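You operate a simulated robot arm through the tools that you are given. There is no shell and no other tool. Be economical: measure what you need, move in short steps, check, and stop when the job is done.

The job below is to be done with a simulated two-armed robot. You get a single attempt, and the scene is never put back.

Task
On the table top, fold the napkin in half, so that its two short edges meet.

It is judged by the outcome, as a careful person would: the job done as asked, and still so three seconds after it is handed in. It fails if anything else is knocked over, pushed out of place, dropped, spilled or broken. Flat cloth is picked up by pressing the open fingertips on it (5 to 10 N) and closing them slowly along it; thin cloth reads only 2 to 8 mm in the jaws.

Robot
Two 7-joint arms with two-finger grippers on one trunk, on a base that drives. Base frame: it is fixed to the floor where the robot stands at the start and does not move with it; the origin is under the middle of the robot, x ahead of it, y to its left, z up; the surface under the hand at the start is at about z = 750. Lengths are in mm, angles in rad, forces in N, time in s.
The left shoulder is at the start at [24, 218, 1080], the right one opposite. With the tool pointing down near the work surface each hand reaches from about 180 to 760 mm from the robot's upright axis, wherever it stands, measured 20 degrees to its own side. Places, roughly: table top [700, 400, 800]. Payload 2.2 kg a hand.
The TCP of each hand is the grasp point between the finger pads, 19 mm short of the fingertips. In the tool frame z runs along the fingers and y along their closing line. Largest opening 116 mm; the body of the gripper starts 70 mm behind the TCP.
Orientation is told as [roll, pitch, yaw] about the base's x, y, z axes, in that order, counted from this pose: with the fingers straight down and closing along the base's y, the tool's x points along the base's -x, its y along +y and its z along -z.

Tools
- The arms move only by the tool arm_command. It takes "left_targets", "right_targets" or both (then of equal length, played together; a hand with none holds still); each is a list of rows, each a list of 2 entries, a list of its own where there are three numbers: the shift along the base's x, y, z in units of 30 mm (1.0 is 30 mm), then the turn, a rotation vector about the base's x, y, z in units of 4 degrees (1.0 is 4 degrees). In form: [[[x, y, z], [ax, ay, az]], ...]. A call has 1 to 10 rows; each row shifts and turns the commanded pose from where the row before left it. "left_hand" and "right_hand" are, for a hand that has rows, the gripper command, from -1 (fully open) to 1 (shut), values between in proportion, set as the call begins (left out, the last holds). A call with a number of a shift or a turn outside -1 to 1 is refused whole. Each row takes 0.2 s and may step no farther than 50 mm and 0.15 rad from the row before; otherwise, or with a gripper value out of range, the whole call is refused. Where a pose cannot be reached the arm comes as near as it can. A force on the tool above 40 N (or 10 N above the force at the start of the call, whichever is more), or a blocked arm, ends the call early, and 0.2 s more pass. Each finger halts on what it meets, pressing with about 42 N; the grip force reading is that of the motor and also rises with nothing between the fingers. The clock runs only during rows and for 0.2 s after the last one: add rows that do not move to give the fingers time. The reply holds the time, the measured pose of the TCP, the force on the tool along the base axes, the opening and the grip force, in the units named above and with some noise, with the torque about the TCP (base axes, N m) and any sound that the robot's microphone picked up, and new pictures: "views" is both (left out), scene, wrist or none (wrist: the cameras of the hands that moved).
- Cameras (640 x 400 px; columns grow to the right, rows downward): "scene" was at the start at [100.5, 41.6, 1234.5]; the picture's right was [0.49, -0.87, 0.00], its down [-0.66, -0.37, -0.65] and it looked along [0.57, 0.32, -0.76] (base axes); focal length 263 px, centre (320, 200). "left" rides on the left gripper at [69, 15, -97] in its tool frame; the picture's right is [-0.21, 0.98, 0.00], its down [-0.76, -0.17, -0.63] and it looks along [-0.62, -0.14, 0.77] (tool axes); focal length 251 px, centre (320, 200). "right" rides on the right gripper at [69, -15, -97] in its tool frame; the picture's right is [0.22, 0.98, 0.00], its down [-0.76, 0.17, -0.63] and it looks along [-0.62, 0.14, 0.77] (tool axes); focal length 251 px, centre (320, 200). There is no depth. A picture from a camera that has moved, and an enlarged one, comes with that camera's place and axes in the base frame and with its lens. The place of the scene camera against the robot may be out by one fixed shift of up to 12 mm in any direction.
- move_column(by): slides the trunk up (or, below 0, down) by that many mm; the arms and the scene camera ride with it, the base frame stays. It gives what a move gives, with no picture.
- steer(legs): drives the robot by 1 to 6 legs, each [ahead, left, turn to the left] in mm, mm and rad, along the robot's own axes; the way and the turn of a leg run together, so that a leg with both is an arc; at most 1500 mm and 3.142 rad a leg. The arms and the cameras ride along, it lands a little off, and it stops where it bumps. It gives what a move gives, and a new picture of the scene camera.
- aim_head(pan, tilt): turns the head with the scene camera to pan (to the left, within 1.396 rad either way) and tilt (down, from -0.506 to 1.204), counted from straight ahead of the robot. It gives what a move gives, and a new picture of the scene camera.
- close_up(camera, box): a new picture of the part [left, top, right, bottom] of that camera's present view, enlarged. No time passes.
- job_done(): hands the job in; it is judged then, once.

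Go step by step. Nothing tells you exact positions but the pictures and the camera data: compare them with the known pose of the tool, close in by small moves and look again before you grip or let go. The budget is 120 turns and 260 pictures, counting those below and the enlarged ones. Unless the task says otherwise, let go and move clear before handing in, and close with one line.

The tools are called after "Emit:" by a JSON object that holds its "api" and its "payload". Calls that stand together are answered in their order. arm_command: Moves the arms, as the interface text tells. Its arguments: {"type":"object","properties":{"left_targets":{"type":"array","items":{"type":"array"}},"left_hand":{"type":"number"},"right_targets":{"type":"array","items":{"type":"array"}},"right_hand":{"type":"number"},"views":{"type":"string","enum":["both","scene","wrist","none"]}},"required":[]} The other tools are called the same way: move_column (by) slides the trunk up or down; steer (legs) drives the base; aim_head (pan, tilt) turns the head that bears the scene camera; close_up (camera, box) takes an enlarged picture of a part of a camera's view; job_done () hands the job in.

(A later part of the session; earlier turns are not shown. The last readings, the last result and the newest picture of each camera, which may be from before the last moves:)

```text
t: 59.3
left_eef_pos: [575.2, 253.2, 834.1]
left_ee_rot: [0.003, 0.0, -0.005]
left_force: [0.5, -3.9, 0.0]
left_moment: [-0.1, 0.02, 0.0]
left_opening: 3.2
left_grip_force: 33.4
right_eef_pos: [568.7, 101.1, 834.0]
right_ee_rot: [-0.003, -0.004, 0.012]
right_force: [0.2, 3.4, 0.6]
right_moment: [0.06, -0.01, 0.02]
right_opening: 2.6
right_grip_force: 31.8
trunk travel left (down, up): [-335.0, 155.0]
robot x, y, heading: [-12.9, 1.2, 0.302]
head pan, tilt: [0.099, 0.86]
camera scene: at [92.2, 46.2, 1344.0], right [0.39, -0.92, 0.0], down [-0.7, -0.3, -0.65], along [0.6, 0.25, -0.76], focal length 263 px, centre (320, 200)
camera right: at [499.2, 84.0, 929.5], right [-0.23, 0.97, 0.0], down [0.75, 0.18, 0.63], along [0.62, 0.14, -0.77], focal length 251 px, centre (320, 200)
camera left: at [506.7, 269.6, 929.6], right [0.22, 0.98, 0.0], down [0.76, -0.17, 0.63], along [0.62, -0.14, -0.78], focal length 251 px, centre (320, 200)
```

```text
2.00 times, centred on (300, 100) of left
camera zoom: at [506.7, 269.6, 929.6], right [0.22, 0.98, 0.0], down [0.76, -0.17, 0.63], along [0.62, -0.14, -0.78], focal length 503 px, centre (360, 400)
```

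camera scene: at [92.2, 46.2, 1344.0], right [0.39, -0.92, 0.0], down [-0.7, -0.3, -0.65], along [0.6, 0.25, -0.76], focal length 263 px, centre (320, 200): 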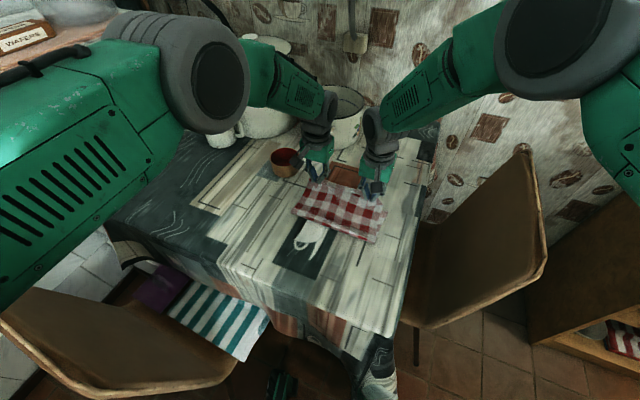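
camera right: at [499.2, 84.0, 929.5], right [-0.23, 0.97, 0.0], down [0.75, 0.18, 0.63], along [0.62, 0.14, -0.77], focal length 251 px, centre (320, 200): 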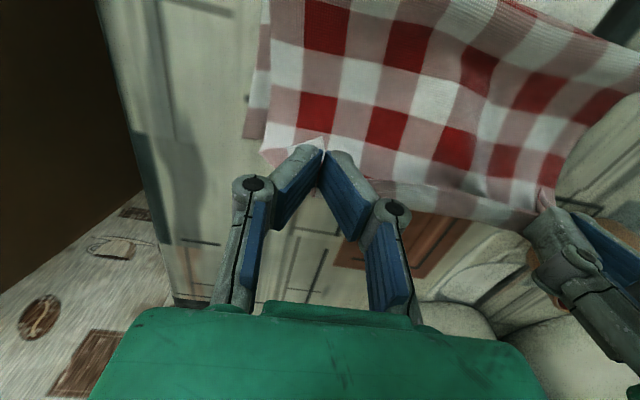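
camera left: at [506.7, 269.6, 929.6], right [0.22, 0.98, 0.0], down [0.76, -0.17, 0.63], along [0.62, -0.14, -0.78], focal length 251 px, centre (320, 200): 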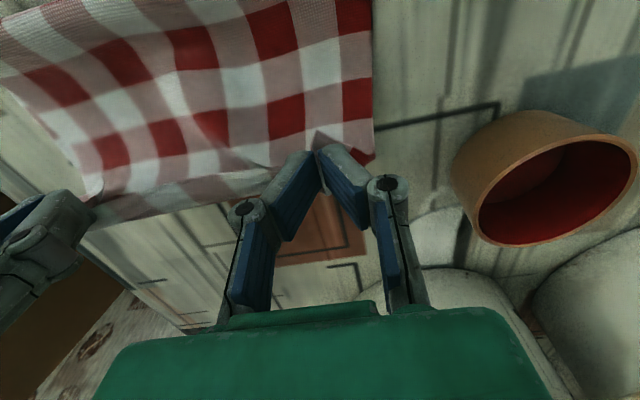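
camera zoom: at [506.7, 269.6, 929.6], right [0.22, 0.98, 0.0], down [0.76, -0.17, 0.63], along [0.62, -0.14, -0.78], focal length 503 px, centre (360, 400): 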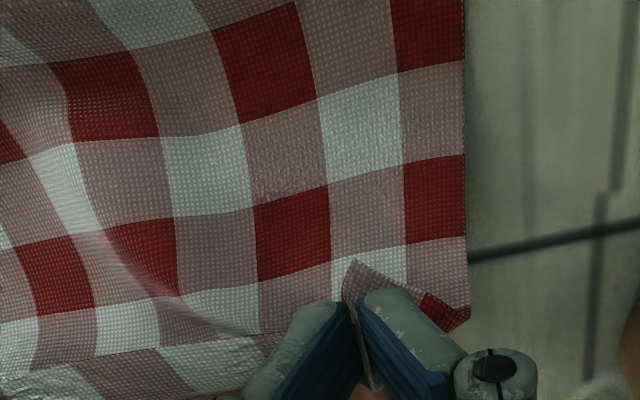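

Each hand curls about 1½ check rows under it, so I reached too far and dragged the fold to x≈482. It belongs at about 446 (right) and 461 (left). I'll swing back, lay the cloth flat again and repeat with a shorter reach.

Emit:
{"api": "arm_command", "payload": {"left_targets": [[[-0.8, 0, 0.3], [0, 0, 0]], [[-0.8, 0, 0.3], [0, 0, 0]], [[-0.8, 0, 0.3], [0, 0, 0]], [[-0.8, 0, 0.3], [0, 0, 0]], [[-0.8, 0, 0.3], [0, 0, 0]], [[-0.65, 0, -0.35], [0, 0, 0]], [[-0.65, 0, -0.35], [0, 0, 0]], [[-0.65, 0, -0.35], [0, 0, 0]], [[-0.65, 0, -0.35], [0, 0, 0]]], "right_targets": [[[-0.8, 0, 0.3], [0, 0, 0]], [[-0.8, 0, 0.3], [0, 0, 0]], [[-0.8, 0, 0.3], [0, 0, 0]], [[-0.8, 0, 0.3], [0, 0, 0]], [[-0.8, 0, 0.3], [0, 0, 0]], [[-0.65, 0, -0.35], [0, 0, 0]], [[-0.65, 0, -0.35], [0, 0, 0]], [[-0.65, 0, -0.35], [0, 0, 0]], [[-0.65, 0, -0.35], [0, 0, 0]]], "views": "none"}}

Emit:
{"api": "arm_command", "payload": {"left_targets": [[[-0.6, 0, -0.45], [0, 0, 0]], [[-0.6, 0, -0.45], [0, 0, 0]], [[-0.6, 0, -0.45], [0, 0, 0]], [[-0.2, 0, -0.35], [0, 0, 0]], [[0, 0, 0], [0, 0, 0]]], "right_targets": [[[-0.6, 0, -0.45], [0, 0, 0]], [[-0.6, 0, -0.45], [0, 0, 0]], [[-0.6, 0, -0.45], [0, 0, 0]], [[-0.4, 0, -0.35], [0, 0, 0]], [[0, 0, 0], [0, 0, 0]]]}}

Emit:
{"api": "close_up", "payload": {"camera": "scene", "box": [230, 150, 410, 310]}}

```text
t: 61.3
left_eef_pos: [374.0, 253.7, 836.5]
left_ee_rot: [0.002, -0.002, -0.005]
left_force: [0.3, -5.8, 0.2]
left_moment: [-0.13, -0.02, 0.04]
left_opening: 2.9
left_grip_force: 32.3
right_eef_pos: [373.6, 97.6, 839.0]
right_ee_rot: [0.008, 0.01, -0.014]
right_force: [-1.0, 6.1, 0.4]
right_moment: [0.11, -0.04, 0.04]
right_opening: 2.2
right_grip_force: 31.4
trunk travel left (down, up): [-335.0, 155.0]
robot x, y, heading: [-14.3, 1.7, 0.297]
head pan, tilt: [0.099, 0.86]
```

```text
t: 62.5
left_eef_pos: [315.0, 252.6, 784.6]
left_ee_rot: [0.003, 0.0, -0.005]
left_force: [1.0, -1.2, 0.2]
left_moment: [0.02, 0.0, 0.0]
left_opening: 3.1
left_grip_force: 32.0
right_eef_pos: [303.6, 101.0, 786.6]
right_ee_rot: [-0.002, -0.004, 0.003]
right_force: [0.3, 2.3, 0.8]
right_moment: [0.06, -0.02, -0.01]
right_opening: 2.4
right_grip_force: 32.0
trunk travel left (down, up): [-335.0, 155.0]
robot x, y, heading: [-11.7, 5.3, 0.304]
head pan, tilt: [0.099, 0.86]
camera scene: at [88.3, 46.2, 1344.4], right [0.39, -0.92, 0.0], down [-0.7, -0.3, -0.65], along [0.6, 0.25, -0.76], focal length 263 px, centre (320, 200)
camera right: at [235.4, 85.8, 884.0], right [-0.22, 0.98, 0.0], down [0.75, 0.17, 0.63], along [0.62, 0.14, -0.77], focal length 251 px, centre (320, 200)
camera left: at [246.3, 269.4, 881.3], right [0.22, 0.98, 0.0], down [0.76, -0.17, 0.63], along [0.62, -0.14, -0.77], focal length 251 px, centre (320, 200)
```

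scene: 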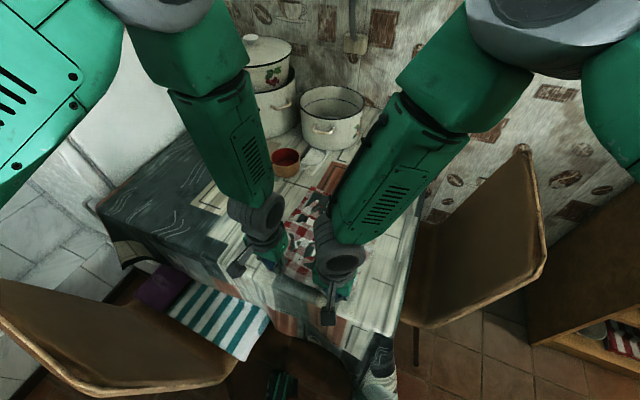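
right: 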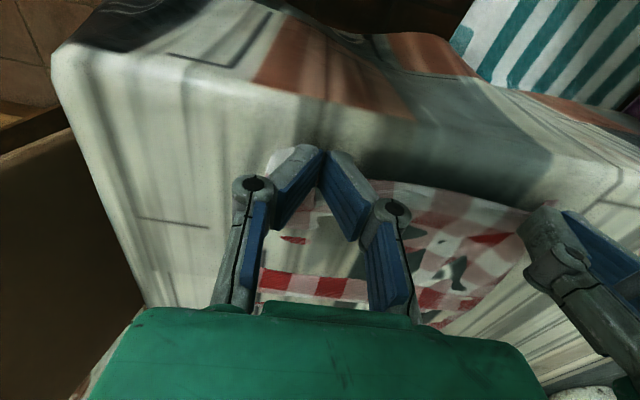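
left: 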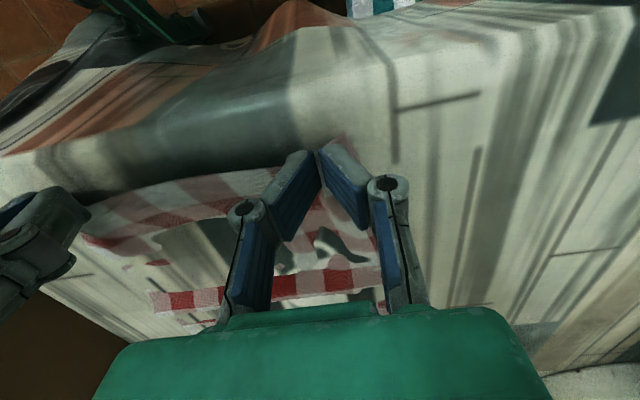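

```text
2.50 times, centred on (320, 230) of scene
camera zoom: at [88.3, 46.2, 1344.4], right [0.39, -0.92, 0.0], down [-0.7, -0.3, -0.65], along [0.6, 0.25, -0.76], focal length 658 px, centre (320, 125)
```

zoom: 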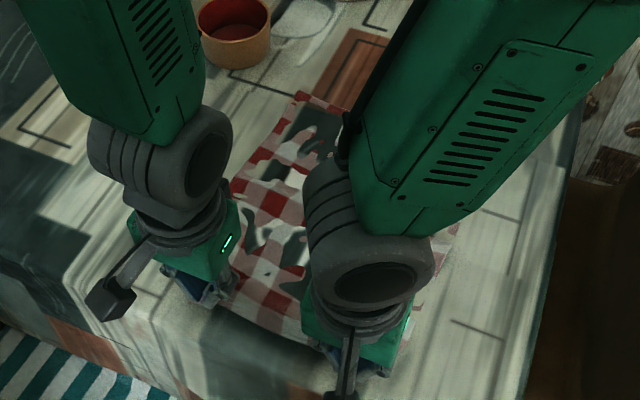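

Almost flat. I'll tug out the last slack and start the shorter arc, with the apex over the true middle.

Emit:
{"api": "arm_command", "payload": {"left_targets": [[[-0.2, 0, -0.1], [0, 0, 0]], [[-0.1, 0, 0], [0, 0, 0]], [[0.5, 0, 0.7], [0, 0, 0]], [[0.5, 0, 0.7], [0, 0, 0]], [[0.56, 0, 0.56], [0, 0, 0]], [[0.56, 0, 0.56], [0, 0, 0]], [[0.56, 0, 0.56], [0, 0, 0]], [[0.72, 0, 0.12], [0, 0, 0]], [[0.72, 0, 0.12], [0, 0, 0]], [[0.72, 0, 0.12], [0, 0, 0]]], "right_targets": [[[-0.2, 0, -0.1], [0, 0, 0]], [[-0.1, 0, 0], [0, 0, 0]], [[0.4, 0, 0.7], [0, 0, 0]], [[0.4, 0, 0.7], [0, 0, 0]], [[0.56, 0, 0.54], [0, 0, 0]], [[0.56, 0, 0.54], [0, 0, 0]], [[0.56, 0, 0.54], [0, 0, 0]], [[0.72, 0, 0.12], [0, 0, 0]], [[0.72, 0, 0.12], [0, 0, 0]], [[0.72, 0, 0.12], [0, 0, 0]]]}}

Emit:
{"api": "close_up", "payload": {"camera": "scene", "box": [270, 150, 400, 270]}}

```text
t: 64.7
left_eef_pos: [451.5, 253.5, 883.3]
left_ee_rot: [0.003, 0.001, -0.005]
left_force: [-0.4, -2.7, 0.5]
left_moment: [-0.05, 0.02, 0.01]
left_opening: 2.6
left_grip_force: 31.8
right_eef_pos: [436.5, 99.6, 884.9]
right_ee_rot: [-0.002, -0.003, 0.011]
right_force: [0.4, 2.1, 0.4]
right_moment: [0.08, -0.01, 0.08]
right_opening: 2.6
right_grip_force: 32.1
trunk travel left (down, up): [-335.0, 155.0]
robot x, y, heading: [-15.5, 0.8, 0.298]
head pan, tilt: [0.099, 0.86]
camera scene: at [90.5, 45.8, 1344.1], right [0.39, -0.92, 0.0], down [-0.7, -0.3, -0.65], along [0.6, 0.25, -0.76], focal length 263 px, centre (320, 200)
camera right: at [367.1, 83.0, 980.1], right [-0.23, 0.97, 0.0], down [0.75, 0.18, 0.63], along [0.62, 0.14, -0.77], focal length 251 px, centre (320, 200)
camera left: at [383.3, 268.8, 981.3], right [0.22, 0.98, 0.0], down [0.76, -0.17, 0.63], along [0.62, -0.14, -0.78], focal length 251 px, centre (320, 200)
```

scene: 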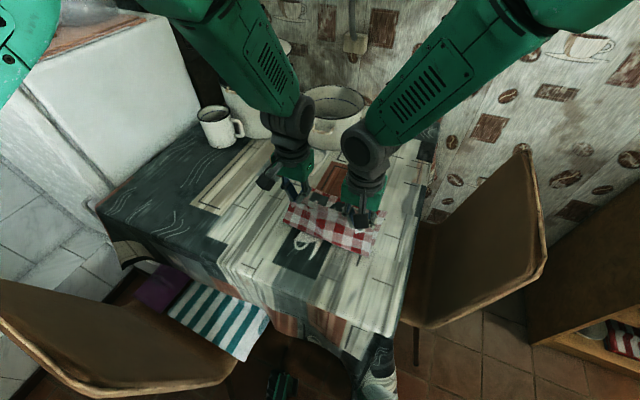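
right: 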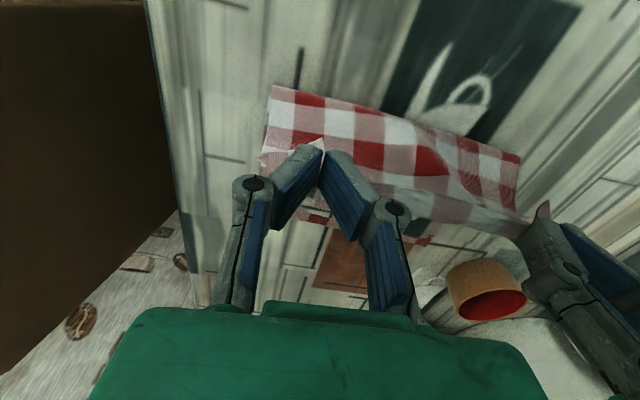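
left: 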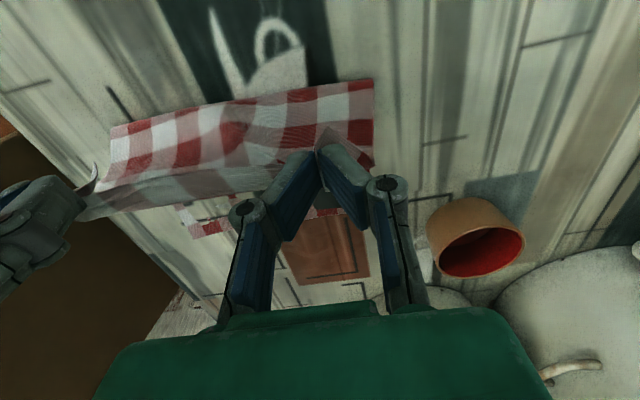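

```text
3.33 times, centred on (335, 210) of scene
camera zoom: at [90.5, 45.8, 1344.1], right [0.39, -0.92, 0.0], down [-0.7, -0.3, -0.65], along [0.6, 0.25, -0.76], focal length 877 px, centre (270, 167)
```

zoom: 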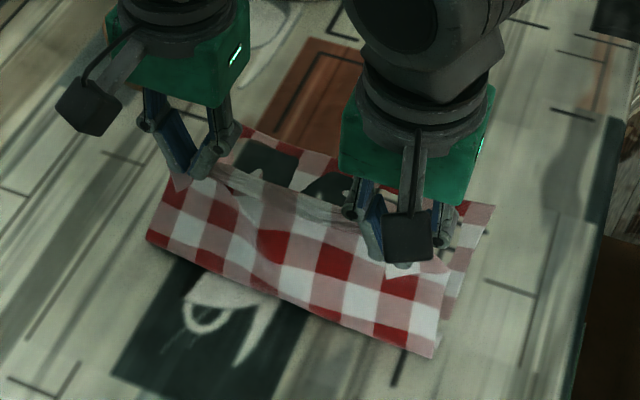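

The fold line is now at about 440 (right) and 457 (left), right where it should be. I'll descend within the shorter reach.

Emit:
{"api": "arm_command", "payload": {"left_targets": [[[0.43, 0, -0.29], [0, 0, 0]], [[0.43, 0, -0.29], [0, 0, 0]], [[0.43, 0, -0.29], [0, 0, 0]], [[0.43, 0, -0.29], [0, 0, 0]], [[0.33, 0, -0.42], [0, 0, 0]], [[0.33, 0, -0.42], [0, 0, 0]], [[0.33, 0, -0.42], [0, 0, 0]]], "right_targets": [[[0.43, 0, -0.29], [0, 0, 0]], [[0.43, 0, -0.29], [0, 0, 0]], [[0.43, 0, -0.29], [0, 0, 0]], [[0.43, 0, -0.29], [0, 0, 0]], [[0.33, 0, -0.42], [0, 0, 0]], [[0.33, 0, -0.42], [0, 0, 0]], [[0.33, 0, -0.42], [0, 0, 0]]]}}

Emit:
{"api": "close_up", "payload": {"camera": "scene", "box": [270, 150, 400, 270]}}

```text
t: 66.3
left_eef_pos: [533.6, 251.6, 811.3]
left_ee_rot: [0.003, 0.001, -0.004]
left_force: [-3.4, -2.8, -3.1]
left_moment: [-0.06, 0.11, 0.02]
left_opening: 2.9
left_grip_force: 32.6
right_eef_pos: [515.5, 99.2, 811.4]
right_ee_rot: [-0.004, -0.004, 0.009]
right_force: [1.0, 1.8, -0.6]
right_moment: [-0.02, 0.04, 0.03]
right_opening: 2.5
right_grip_force: 31.0
trunk travel left (down, up): [-335.0, 155.0]
robot x, y, heading: [-15.7, -1.8, 0.299]
head pan, tilt: [0.099, 0.86]
camera scene: at [91.5, 46.3, 1344.0], right [0.39, -0.92, 0.0], down [-0.7, -0.3, -0.65], along [0.6, 0.25, -0.76], focal length 263 px, centre (320, 200)
camera right: at [446.9, 84.0, 907.4], right [-0.23, 0.97, 0.0], down [0.75, 0.18, 0.63], along [0.62, 0.14, -0.77], focal length 251 px, centre (320, 200)
camera left: at [464.3, 268.1, 908.2], right [0.22, 0.98, 0.0], down [0.76, -0.17, 0.63], along [0.62, -0.14, -0.78], focal length 251 px, centre (320, 200)
```

scene: 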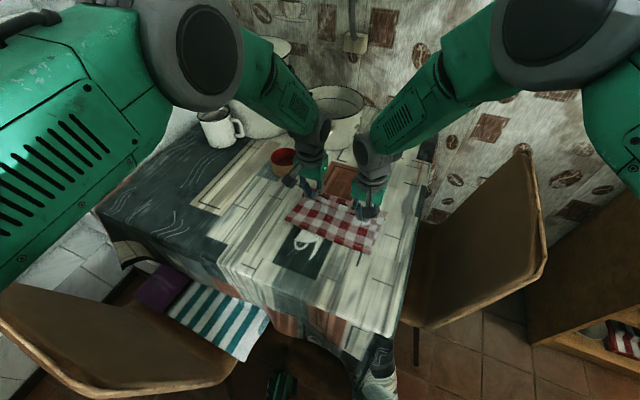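
right: 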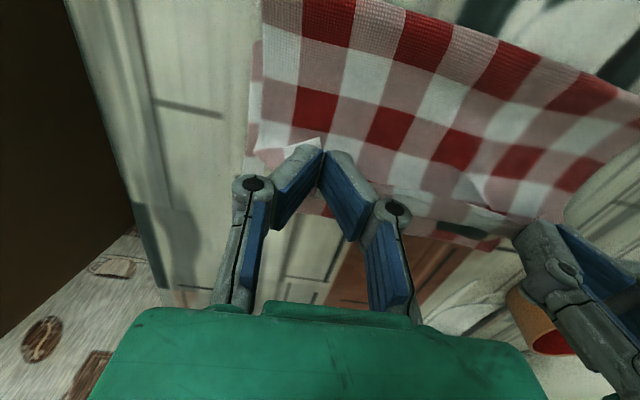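
left: 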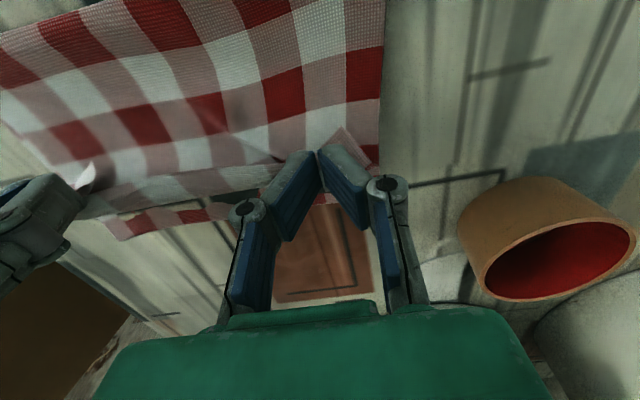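

```text
3.33 times, centred on (335, 210) of scene
camera zoom: at [91.5, 46.3, 1344.0], right [0.39, -0.92, 0.0], down [-0.7, -0.3, -0.65], along [0.6, 0.25, -0.76], focal length 877 px, centre (270, 167)
```

zoom: 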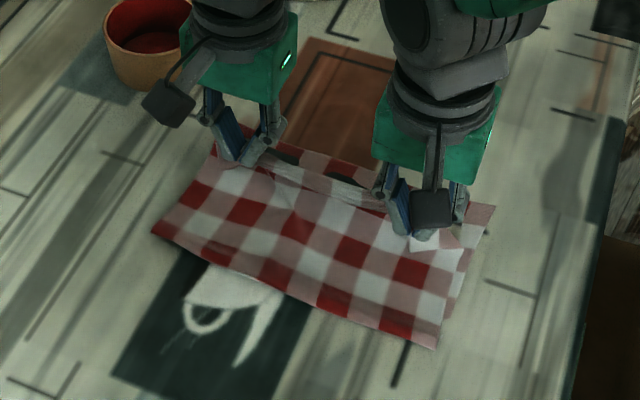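

The fold line holds at about 445–462, and the bottom layer's far edge shows beyond the hands. I'll lower onto the cloth.

Emit:
{"api": "arm_command", "payload": {"left_targets": [[[0.07, 0, -0.37], [0, 0, 0]], [[0.07, 0, -0.37], [0, 0, 0]], [[0.07, 0, -0.34], [0, 0, 0]], [[0, 0, 0], [0, 0, 0]]], "right_targets": [[[0.15, 0, -0.37], [0, 0, 0]], [[0.15, 0, -0.37], [0, 0, 0]], [[0.15, 0, -0.34], [0, 0, 0]], [[0, 0, 0], [0, 0, 0]]]}}

Emit:
{"api": "close_up", "payload": {"camera": "scene", "box": [280, 170, 390, 260]}}

```text
t: 67.3
left_eef_pos: [538.3, 252.5, 779.6]
left_ee_rot: [0.005, -0.001, -0.005]
left_force: [-0.5, -2.1, -0.2]
left_moment: [-0.05, -0.02, 0.0]
left_opening: 3.3
left_grip_force: 31.6
right_eef_pos: [528.4, 100.4, 779.7]
right_ee_rot: [-0.003, -0.005, 0.012]
right_force: [0.7, 1.9, 0.0]
right_moment: [0.07, -0.02, 0.03]
right_opening: 2.2
right_grip_force: 31.5
trunk travel left (down, up): [-335.0, 155.0]
robot x, y, heading: [-15.5, 2.5, 0.303]
head pan, tilt: [0.099, 0.86]
camera scene: at [90.1, 45.9, 1344.2], right [0.39, -0.92, 0.0], down [-0.7, -0.3, -0.65], along [0.6, 0.25, -0.76], focal length 263 px, centre (320, 200)
camera right: at [458.4, 84.4, 875.6], right [-0.22, 0.97, 0.0], down [0.75, 0.18, 0.64], along [0.62, 0.14, -0.77], focal length 251 px, centre (320, 200)
camera left: at [469.1, 268.6, 876.3], right [0.22, 0.98, 0.0], down [0.75, -0.17, 0.63], along [0.62, -0.14, -0.77], focal length 251 px, centre (320, 200)
```

scene: 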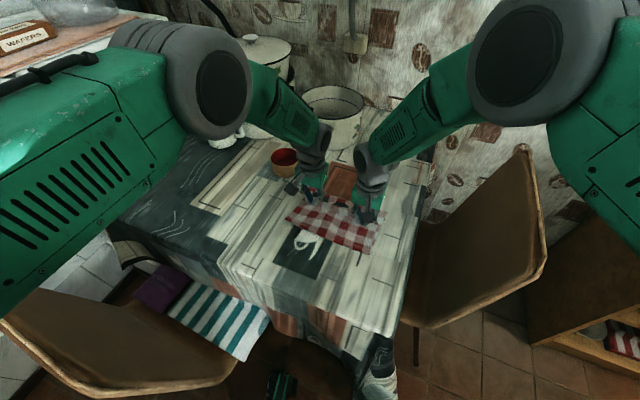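
right: 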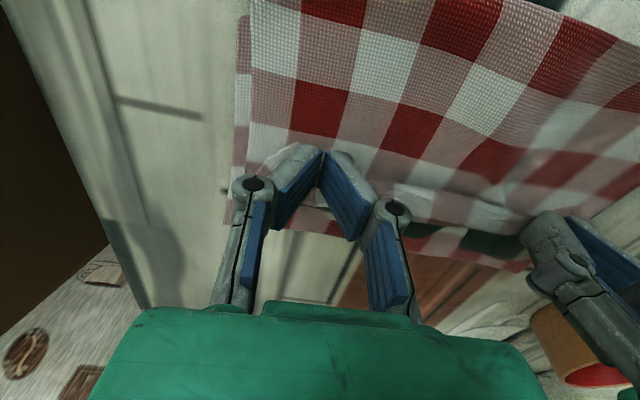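
left: 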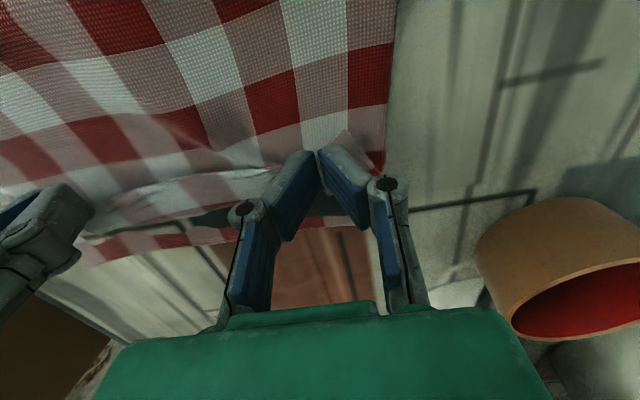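

```text
4.44 times, centred on (335, 215) of scene
camera zoom: at [90.1, 45.9, 1344.2], right [0.39, -0.92, 0.0], down [-0.7, -0.3, -0.65], along [0.6, 0.25, -0.76], focal length 1170 px, centre (253, 133)
```

zoom: 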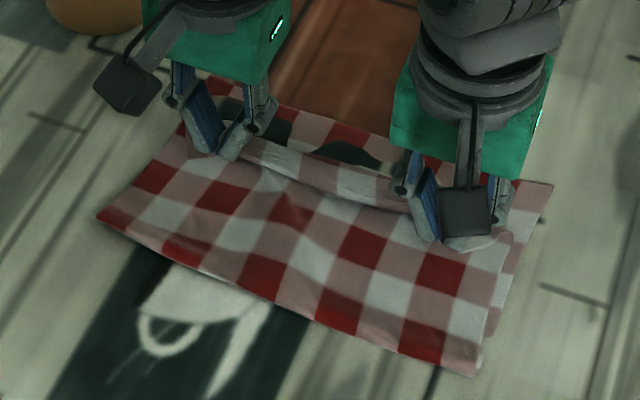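

The bottom layer shows about 1½ rows beyond the bend, matching the curled strip that still has to flip over. I'll release and lift straight up.

Emit:
{"api": "arm_command", "payload": {"left_targets": [[[0, 0, -0.1], [0, 0, 0]], [[0, 0, 0], [0, 0, 0]], [[0, 0, 0.3], [0, 0, 0]], [[0, 0, 0.6], [0, 0, 0]], [[0, 0, 0.9], [0, 0, 0]], [[0, 0, 0.9], [0, 0, 0]]], "right_targets": [[[0, 0, -0.1], [0, 0, 0]], [[0, 0, 0], [0, 0, 0]], [[0, 0, 0.3], [0, 0, 0]], [[0, 0, 0.6], [0, 0, 0]], [[0, 0, 0.9], [0, 0, 0]], [[0, 0, 0.9], [0, 0, 0]]], "left_hand": 0.6, "right_hand": 0.6}}

Emit:
{"api": "close_up", "payload": {"camera": "scene", "box": [280, 170, 390, 260]}}

```text
t: 68.7
left_eef_pos: [538.8, 252.3, 860.2]
left_ee_rot: [0.003, -0.003, -0.005]
left_force: [-0.7, -0.7, 0.4]
left_moment: [0.02, -0.05, 0.01]
left_opening: 23.3
left_grip_force: 0.1
right_eef_pos: [527.9, 100.4, 857.3]
right_ee_rot: [-0.002, -0.006, 0.01]
right_force: [-1.1, -0.3, -0.8]
right_moment: [0.01, -0.04, -0.01]
right_opening: 23.2
right_grip_force: 0.1
trunk travel left (down, up): [-335.0, 155.0]
robot x, y, heading: [-14.5, 0.4, 0.301]
head pan, tilt: [0.099, 0.86]
camera scene: at [88.6, 45.7, 1344.4], right [0.39, -0.92, 0.0], down [-0.7, -0.3, -0.65], along [0.6, 0.25, -0.76], focal length 263 px, centre (320, 200)
camera right: at [457.7, 84.3, 954.3], right [-0.23, 0.97, 0.0], down [0.75, 0.18, 0.64], along [0.62, 0.14, -0.77], focal length 251 px, centre (320, 200)
camera left: at [470.8, 268.2, 956.9], right [0.22, 0.98, 0.0], down [0.75, -0.17, 0.63], along [0.62, -0.14, -0.77], focal length 251 px, centre (320, 200)
```

scene: 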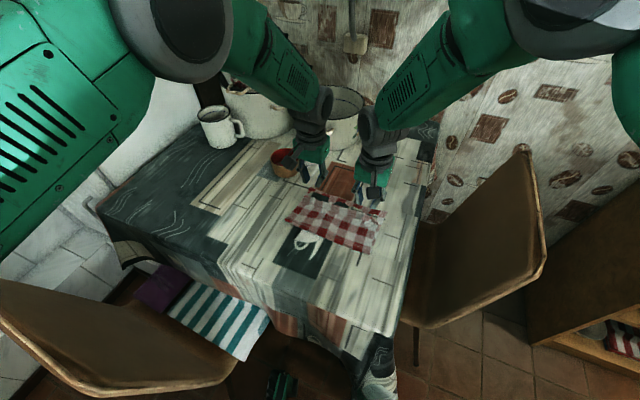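
right: 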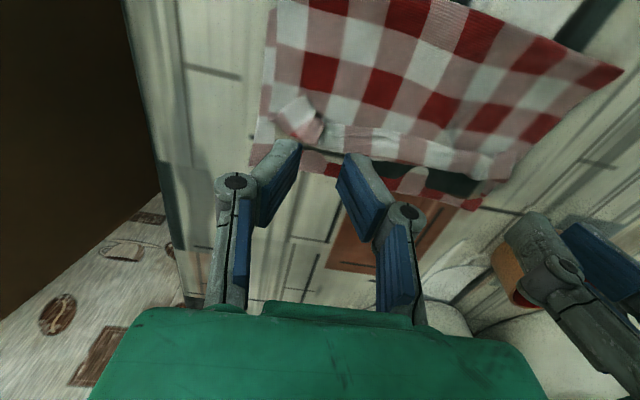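
left: 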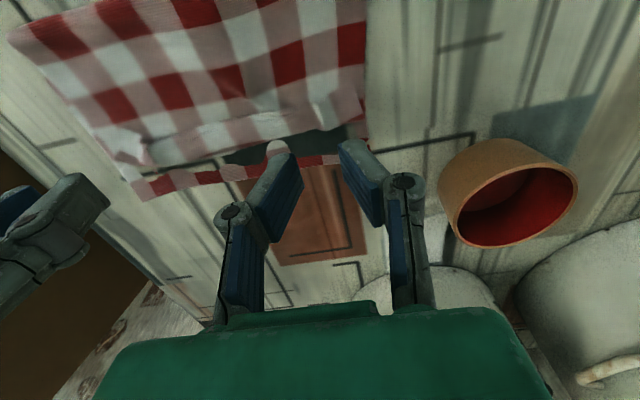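

```text
4.44 times, centred on (335, 215) of scene
camera zoom: at [88.6, 45.7, 1344.4], right [0.39, -0.92, 0.0], down [-0.7, -0.3, -0.65], along [0.6, 0.25, -0.76], focal length 1170 px, centre (253, 133)
```

zoom: 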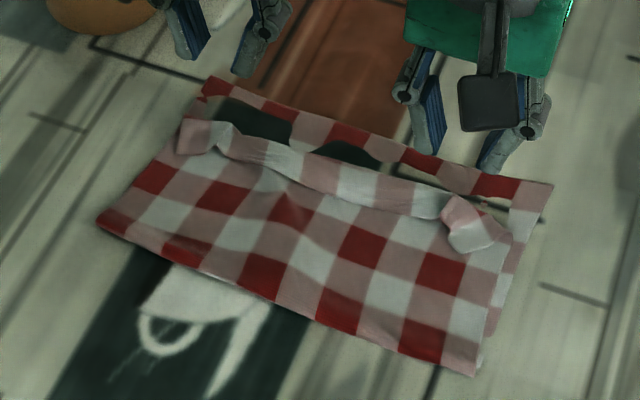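

Released cleanly. Only a rolled strip along the top layer's rim, with curled corners, remains to be opened out. A closer look first.

Emit:
{"api": "close_up", "payload": {"camera": "scene", "box": [283, 182, 343, 237]}}

Emit:
{"api": "close_up", "payload": {"camera": "scene", "box": [333, 195, 393, 260]}}

Emit:
{"api": "close_up", "payload": {"camera": "right", "box": [240, 60, 540, 220]}}

Emit:
{"api": "close_up", "payload": {"camera": "left", "box": [100, 60, 400, 220]}}

```text
7.27 times, centred on (313, 210) of scene
camera zoom: at [88.6, 45.7, 1344.4], right [0.39, -0.92, 0.0], down [-0.7, -0.3, -0.65], along [0.6, 0.25, -0.76], focal length 1914 px, centre (371, 131)
```

zoom: 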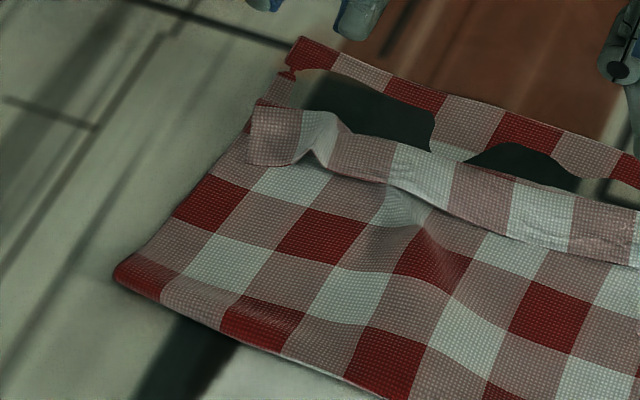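

```text
6.15 times, centred on (363, 228) of scene
camera zoom: at [88.6, 45.7, 1344.4], right [0.39, -0.92, 0.0], down [-0.7, -0.3, -0.65], along [0.6, 0.25, -0.76], focal length 1619 px, centre (55, 31)
```

zoom: 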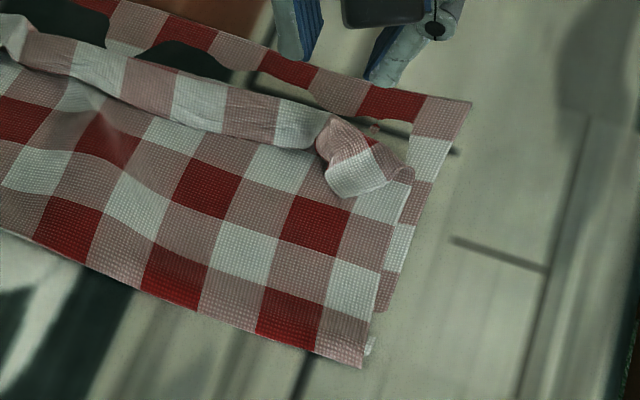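

```text
2.13 times, centred on (390, 140) of right
camera zoom: at [457.7, 84.3, 954.3], right [-0.23, 0.97, 0.0], down [0.75, 0.18, 0.64], along [0.62, 0.14, -0.77], focal length 536 px, centre (171, 328)
```

zoom: 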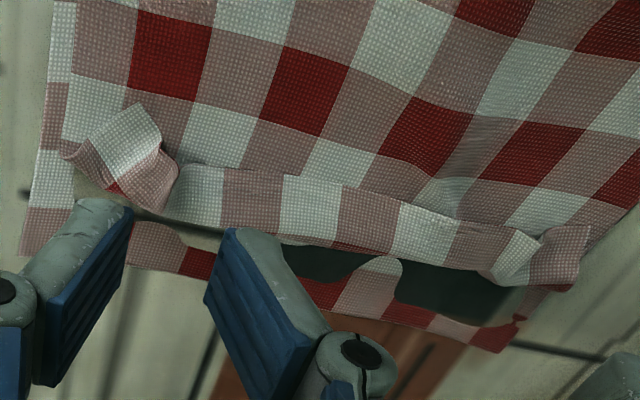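

```text
2.13 times, centred on (250, 140) of left
camera zoom: at [470.8, 268.2, 956.9], right [0.22, 0.98, 0.0], down [0.75, -0.17, 0.63], along [0.62, -0.14, -0.77], focal length 536 px, centre (469, 328)
```

zoom: 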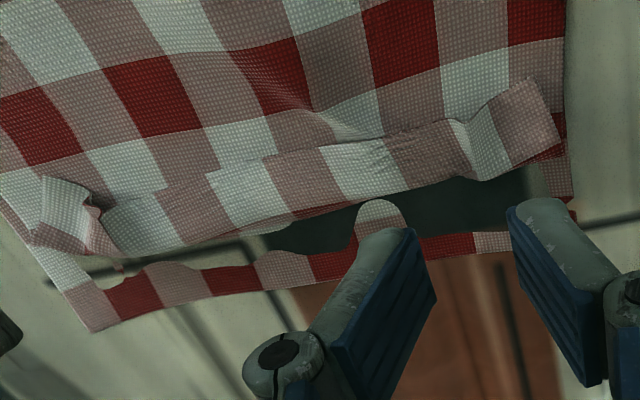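

The fold line now lies exactly between rows 6 and 7 on both sides, so the fold itself is right. Only the top layer's last row is folded back. I'll take hold of the two raised corner curls lightly, just above the surface, and draw them forward to the far corners.

Emit:
{"api": "arm_command", "payload": {"left_targets": [[[-0.05, 0.13, -0.7], [0, 0, 0]], [[-0.05, 0.13, -0.7], [0, 0, 0]], [[-0.05, 0.13, -0.7], [0, 0, 0]], [[-0.05, 0.13, -0.6], [0, 0, 0]], [[0, 0, 0], [0, 0, 0]]], "right_targets": [[[0, -0.13, -0.65], [0, 0, 0]], [[0, -0.13, -0.65], [0, 0, 0]], [[0, -0.13, -0.65], [0, 0, 0]], [[0, -0.13, -0.65], [0, 0, 0]], [[0, 0, 0], [0, 0, 0]]], "left_hand": 0.3, "right_hand": 0.3, "views": "none"}}

Emit:
{"api": "close_up", "payload": {"camera": "right", "box": [220, 80, 420, 220]}}

Emit:
{"api": "close_up", "payload": {"camera": "left", "box": [220, 80, 420, 220]}}

```text
t: 69.9
left_eef_pos: [533.4, 270.5, 777.6]
left_ee_rot: [0.002, -0.003, -0.004]
left_force: [0.5, 0.5, 0.1]
left_moment: [0.0, 0.02, 0.03]
left_opening: 40.8
left_grip_force: 0.1
right_eef_pos: [528.0, 83.2, 781.6]
right_ee_rot: [-0.002, -0.004, 0.01]
right_force: [-1.4, 0.5, -0.9]
right_moment: [0.01, 0.0, -0.01]
right_opening: 40.6
right_grip_force: 0.0
trunk travel left (down, up): [-335.0, 155.0]
robot x, y, heading: [-14.1, -0.1, 0.303]
head pan, tilt: [0.099, 0.86]
```

```text
2.86 times, centred on (320, 150) of right
camera zoom: at [459.1, 67.4, 877.5], right [-0.23, 0.97, 0.0], down [0.75, 0.18, 0.64], along [0.62, 0.14, -0.77], focal length 718 px, centre (320, 343)
```

zoom: 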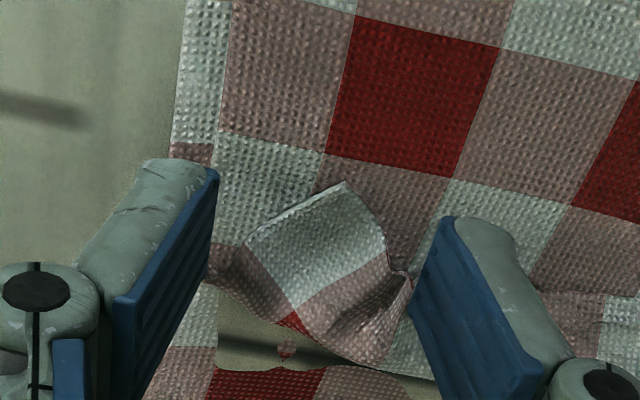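

```text
2.86 times, centred on (320, 150) of left
camera zoom: at [464.1, 285.9, 873.8], right [0.22, 0.98, 0.0], down [0.75, -0.17, 0.63], along [0.62, -0.14, -0.77], focal length 718 px, centre (320, 343)
```

zoom: 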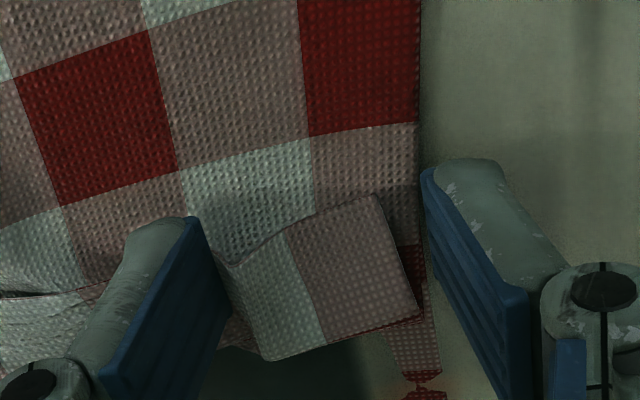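

Both curls lie between the open fingers. Lowering the last few mm and closing gently.

Emit:
{"api": "arm_command", "payload": {"left_targets": [[[0, 0, -0.17], [0, 0, 0]], [[0, 0, 0], [0, 0, 0]]], "right_targets": [[[0, 0.05, -0.28], [0, 0, 0]], [[0, 0, 0], [0, 0, 0]]], "left_hand": 0.45, "right_hand": 0.45, "views": "none"}}

Emit:
{"api": "arm_command", "payload": {"left_targets": [[[0, 0, 0], [0, 0, 0]], [[0, 0, 0], [0, 0, 0]]], "right_targets": [[[0, 0, 0], [0, 0, 0]], [[0, 0, 0], [0, 0, 0]]], "left_hand": 0.7, "right_hand": 0.7, "views": "none"}}

Emit:
{"api": "close_up", "payload": {"camera": "right", "box": [220, 80, 420, 220]}}

Emit:
{"api": "close_up", "payload": {"camera": "left", "box": [220, 80, 420, 220]}}

```text
t: 70.5
left_eef_pos: [534.3, 269.6, 772.7]
left_ee_rot: [0.004, -0.001, -0.005]
left_force: [0.1, 0.4, 1.2]
left_moment: [0.02, -0.02, -0.01]
left_opening: 31.9
left_grip_force: 0.0
right_eef_pos: [529.2, 85.3, 773.1]
right_ee_rot: [-0.003, -0.005, 0.009]
right_force: [-0.4, 0.3, 1.2]
right_moment: [0.03, 0.01, 0.0]
right_opening: 31.9
right_grip_force: 0.1
trunk travel left (down, up): [-335.0, 155.0]
robot x, y, heading: [-15.0, 1.0, 0.298]
head pan, tilt: [0.099, 0.86]
```

```text
t: 71.1
left_eef_pos: [531.7, 268.2, 773.3]
left_ee_rot: [0.003, -0.003, -0.006]
left_force: [0.0, -0.1, 1.3]
left_moment: [-0.01, 0.04, -0.01]
left_opening: 17.2
left_grip_force: 0.0
right_eef_pos: [530.2, 85.8, 771.3]
right_ee_rot: [-0.003, -0.004, 0.011]
right_force: [0.1, -0.3, 1.5]
right_moment: [0.07, -0.01, 0.02]
right_opening: 16.8
right_grip_force: 0.1
trunk travel left (down, up): [-335.0, 155.0]
robot x, y, heading: [-17.3, 3.8, 0.295]
head pan, tilt: [0.099, 0.86]
```

```text
2.86 times, centred on (320, 150) of right
camera zoom: at [459.5, 69.2, 868.3], right [-0.23, 0.97, 0.0], down [0.75, 0.18, 0.64], along [0.62, 0.14, -0.77], focal length 718 px, centre (320, 343)
```

zoom: 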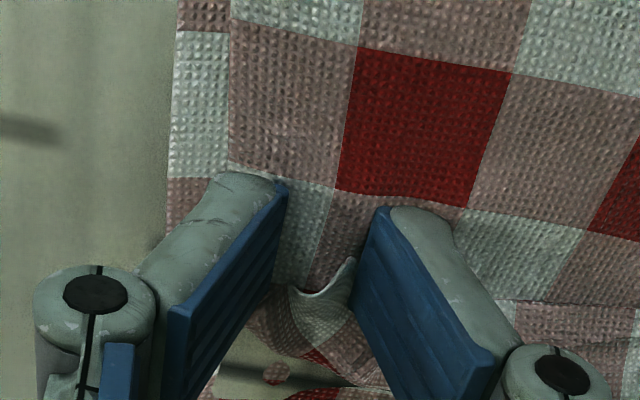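

```text
2.86 times, centred on (320, 150) of left
camera zoom: at [464.3, 285.0, 869.1], right [0.22, 0.98, 0.0], down [0.76, -0.17, 0.63], along [0.62, -0.14, -0.77], focal length 718 px, centre (320, 343)
```

zoom: 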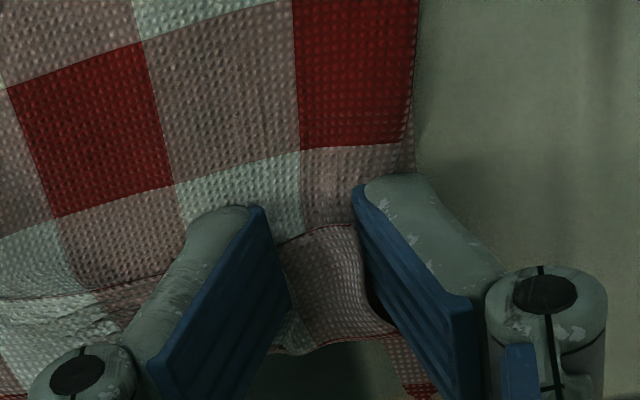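

Emit:
{"api": "arm_command", "payload": {"left_targets": [[[0, 0, 0], [0, 0, 0]], [[0, 0, 0], [0, 0, 0]], [[0, 0, 0], [0, 0, 0]]], "right_targets": [[[0, 0, 0], [0, 0, 0]], [[0, 0, 0], [0, 0, 0]], [[0, 0, 0], [0, 0, 0]]], "left_hand": 1, "right_hand": 1, "views": "none"}}

Emit:
{"api": "arm_command", "payload": {"left_targets": [[[0, 0, 0.3], [0, 0, 0]], [[0.1, 0, 0.3], [0, 0, 0]], [[0, 0, 0], [0, 0, 0]]], "right_targets": [[[0, 0, 0.3], [0, 0, 0]], [[0.1, 0, 0.3], [0, 0, 0]], [[0, 0, 0], [0, 0, 0]]]}}

Emit:
{"api": "close_up", "payload": {"camera": "scene", "box": [280, 170, 390, 260]}}

```text
t: 71.9
left_eef_pos: [533.7, 269.4, 771.6]
left_ee_rot: [0.004, 0.001, -0.004]
left_force: [-0.7, -0.4, 0.9]
left_moment: [-0.01, 0.0, 0.01]
left_opening: 2.3
left_grip_force: 31.8
right_eef_pos: [528.9, 85.4, 772.8]
right_ee_rot: [-0.003, -0.004, 0.01]
right_force: [0.0, 1.1, 0.5]
right_moment: [-0.02, -0.01, -0.04]
right_opening: 3.0
right_grip_force: 32.1
trunk travel left (down, up): [-335.0, 155.0]
robot x, y, heading: [-15.8, 0.4, 0.305]
head pan, tilt: [0.099, 0.86]
```

```text
t: 72.7
left_eef_pos: [535.2, 268.2, 790.4]
left_ee_rot: [0.001, 0.001, -0.005]
left_force: [0.0, -0.2, 0.3]
left_moment: [0.01, -0.01, 0.03]
left_opening: 2.8
left_grip_force: 32.1
right_eef_pos: [532.7, 86.1, 788.5]
right_ee_rot: [-0.004, -0.004, 0.01]
right_force: [0.5, -1.0, 0.9]
right_moment: [-0.01, -0.01, -0.05]
right_opening: 2.6
right_grip_force: 32.0
trunk travel left (down, up): [-335.0, 155.0]
robot x, y, heading: [-15.3, 2.0, 0.301]
head pan, tilt: [0.099, 0.86]
camera scene: at [90.4, 46.2, 1344.1], right [0.39, -0.92, 0.0], down [-0.7, -0.3, -0.65], along [0.6, 0.25, -0.76], focal length 263 px, centre (320, 200)
camera right: at [463.0, 70.8, 885.9], right [-0.22, 0.97, 0.0], down [0.75, 0.18, 0.64], along [0.62, 0.14, -0.77], focal length 251 px, centre (320, 200)
camera left: at [466.6, 284.5, 887.3], right [0.22, 0.98, 0.0], down [0.76, -0.17, 0.63], along [0.62, -0.14, -0.78], focal length 251 px, centre (320, 200)
```

scene: 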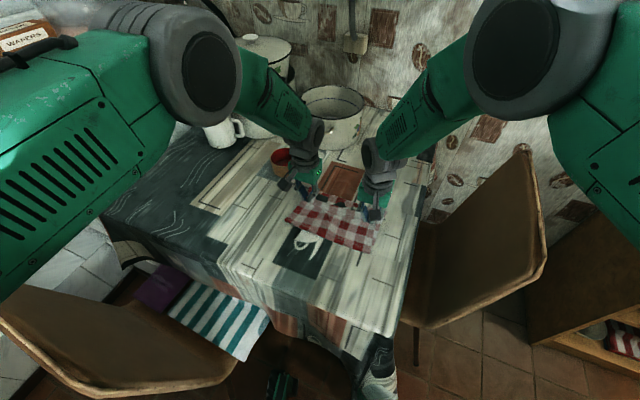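
right: 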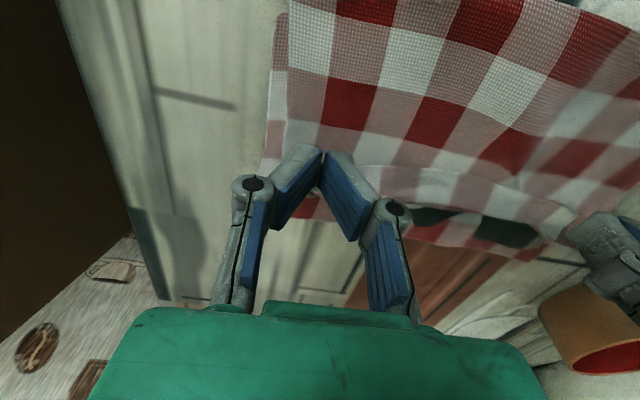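
left: 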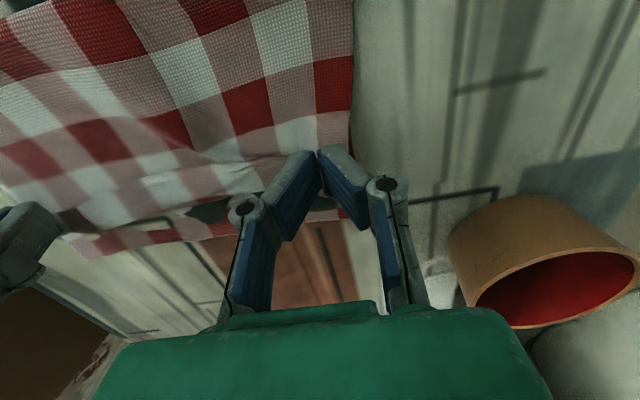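

```text
4.44 times, centred on (335, 215) of scene
camera zoom: at [90.4, 46.2, 1344.1], right [0.39, -0.92, 0.0], down [-0.7, -0.3, -0.65], along [0.6, 0.25, -0.76], focal length 1170 px, centre (253, 133)
```

zoom: 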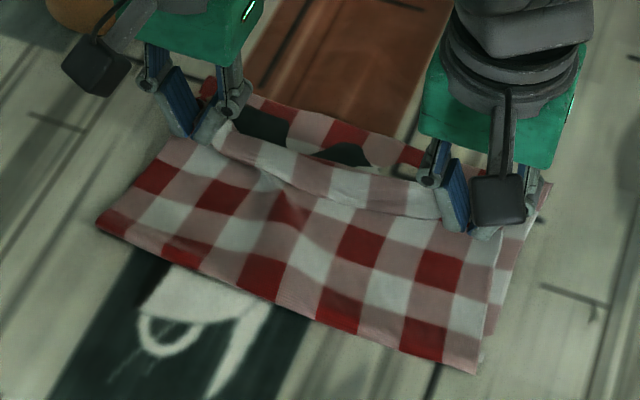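

Both corners are held. I'll carry them forward so the strip stands leaning over the far side, then open, and see how it falls.

Emit:
{"api": "arm_command", "payload": {"left_targets": [[[0.25, 0.05, 0.1], [0, 0.5, 0]], [[0.25, 0.05, 0], [0, 0.8, 0]], [[0.25, 0.05, 0], [0, 0.9, 0]], [[0.2, 0, 0], [0, 0.9, 0]], [[0.1, 0, 0], [0, 0.9, 0]], [[0, 0, 0], [0, 0.9, 0]], [[0, 0, 0], [0, 0, 0]]], "right_targets": [[[0.25, -0.05, 0.1], [0, 0.5, 0]], [[0.25, -0.05, 0], [0, 0.8, 0]], [[0.25, -0.05, 0], [0, 0.9, 0]], [[0.2, 0, 0], [0, 0.9, 0]], [[0.1, 0, 0], [0, 0.9, 0]], [[0, 0, 0], [0, 0.9, 0]], [[0, 0, 0], [0, 0, 0]]]}}

Emit:
{"api": "close_up", "payload": {"camera": "scene", "box": [280, 160, 400, 260]}}

```text
t: 74.3
left_eef_pos: [531.4, 280.9, 801.7]
left_ee_rot: [0.002, 0.344, -0.005]
left_force: [-0.4, 0.6, 0.0]
left_moment: [-0.02, 0.0, 0.02]
left_opening: 2.7
left_grip_force: 31.6
left hand out of reach, approached as far as the arm can: row 4, 5, 6
right_eef_pos: [562.6, 82.2, 793.6]
right_ee_rot: [0.0, 0.338, 0.012]
right_force: [-0.2, 0.7, -0.4]
right_moment: [0.02, 0.03, -0.01]
right_opening: 2.9
right_grip_force: 31.9
trunk travel left (down, up): [-335.0, 155.0]
robot x, y, heading: [-11.2, 4.6, 0.296]
head pan, tilt: [0.099, 0.86]
camera scene: at [90.4, 45.7, 1344.2], right [0.39, -0.92, 0.0], down [-0.7, -0.3, -0.65], along [0.6, 0.25, -0.76], focal length 263 px, centre (320, 200)
camera right: at [530.0, 65.9, 906.6], right [-0.21, 0.97, 0.07], down [0.92, 0.18, 0.35], along [0.32, 0.14, -0.94], focal length 251 px, centre (320, 200)
camera left: at [499.1, 297.5, 915.9], right [0.21, 0.98, -0.07], down [0.92, -0.17, 0.34], along [0.32, -0.14, -0.94], focal length 251 px, centre (320, 200)
```

scene: 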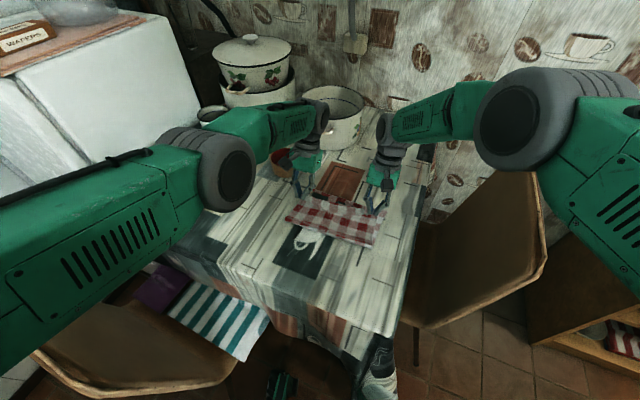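
right: 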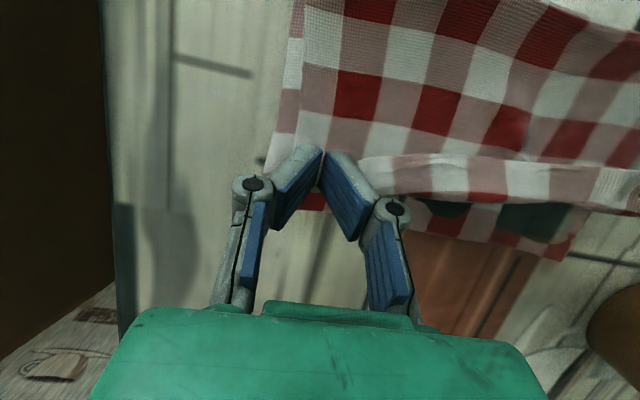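
left: 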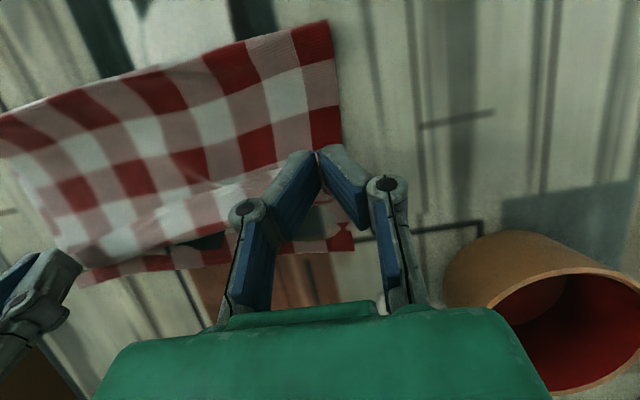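

```text
4.00 times, centred on (340, 210) of scene
camera zoom: at [90.4, 45.7, 1344.2], right [0.39, -0.92, 0.0], down [-0.7, -0.3, -0.65], along [0.6, 0.25, -0.76], focal length 1052 px, centre (240, 160)
```

zoom: 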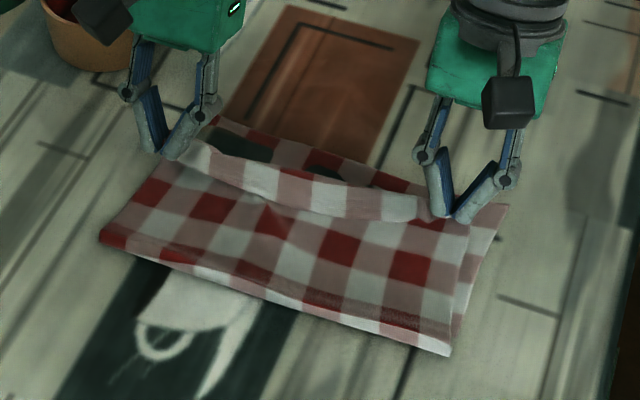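

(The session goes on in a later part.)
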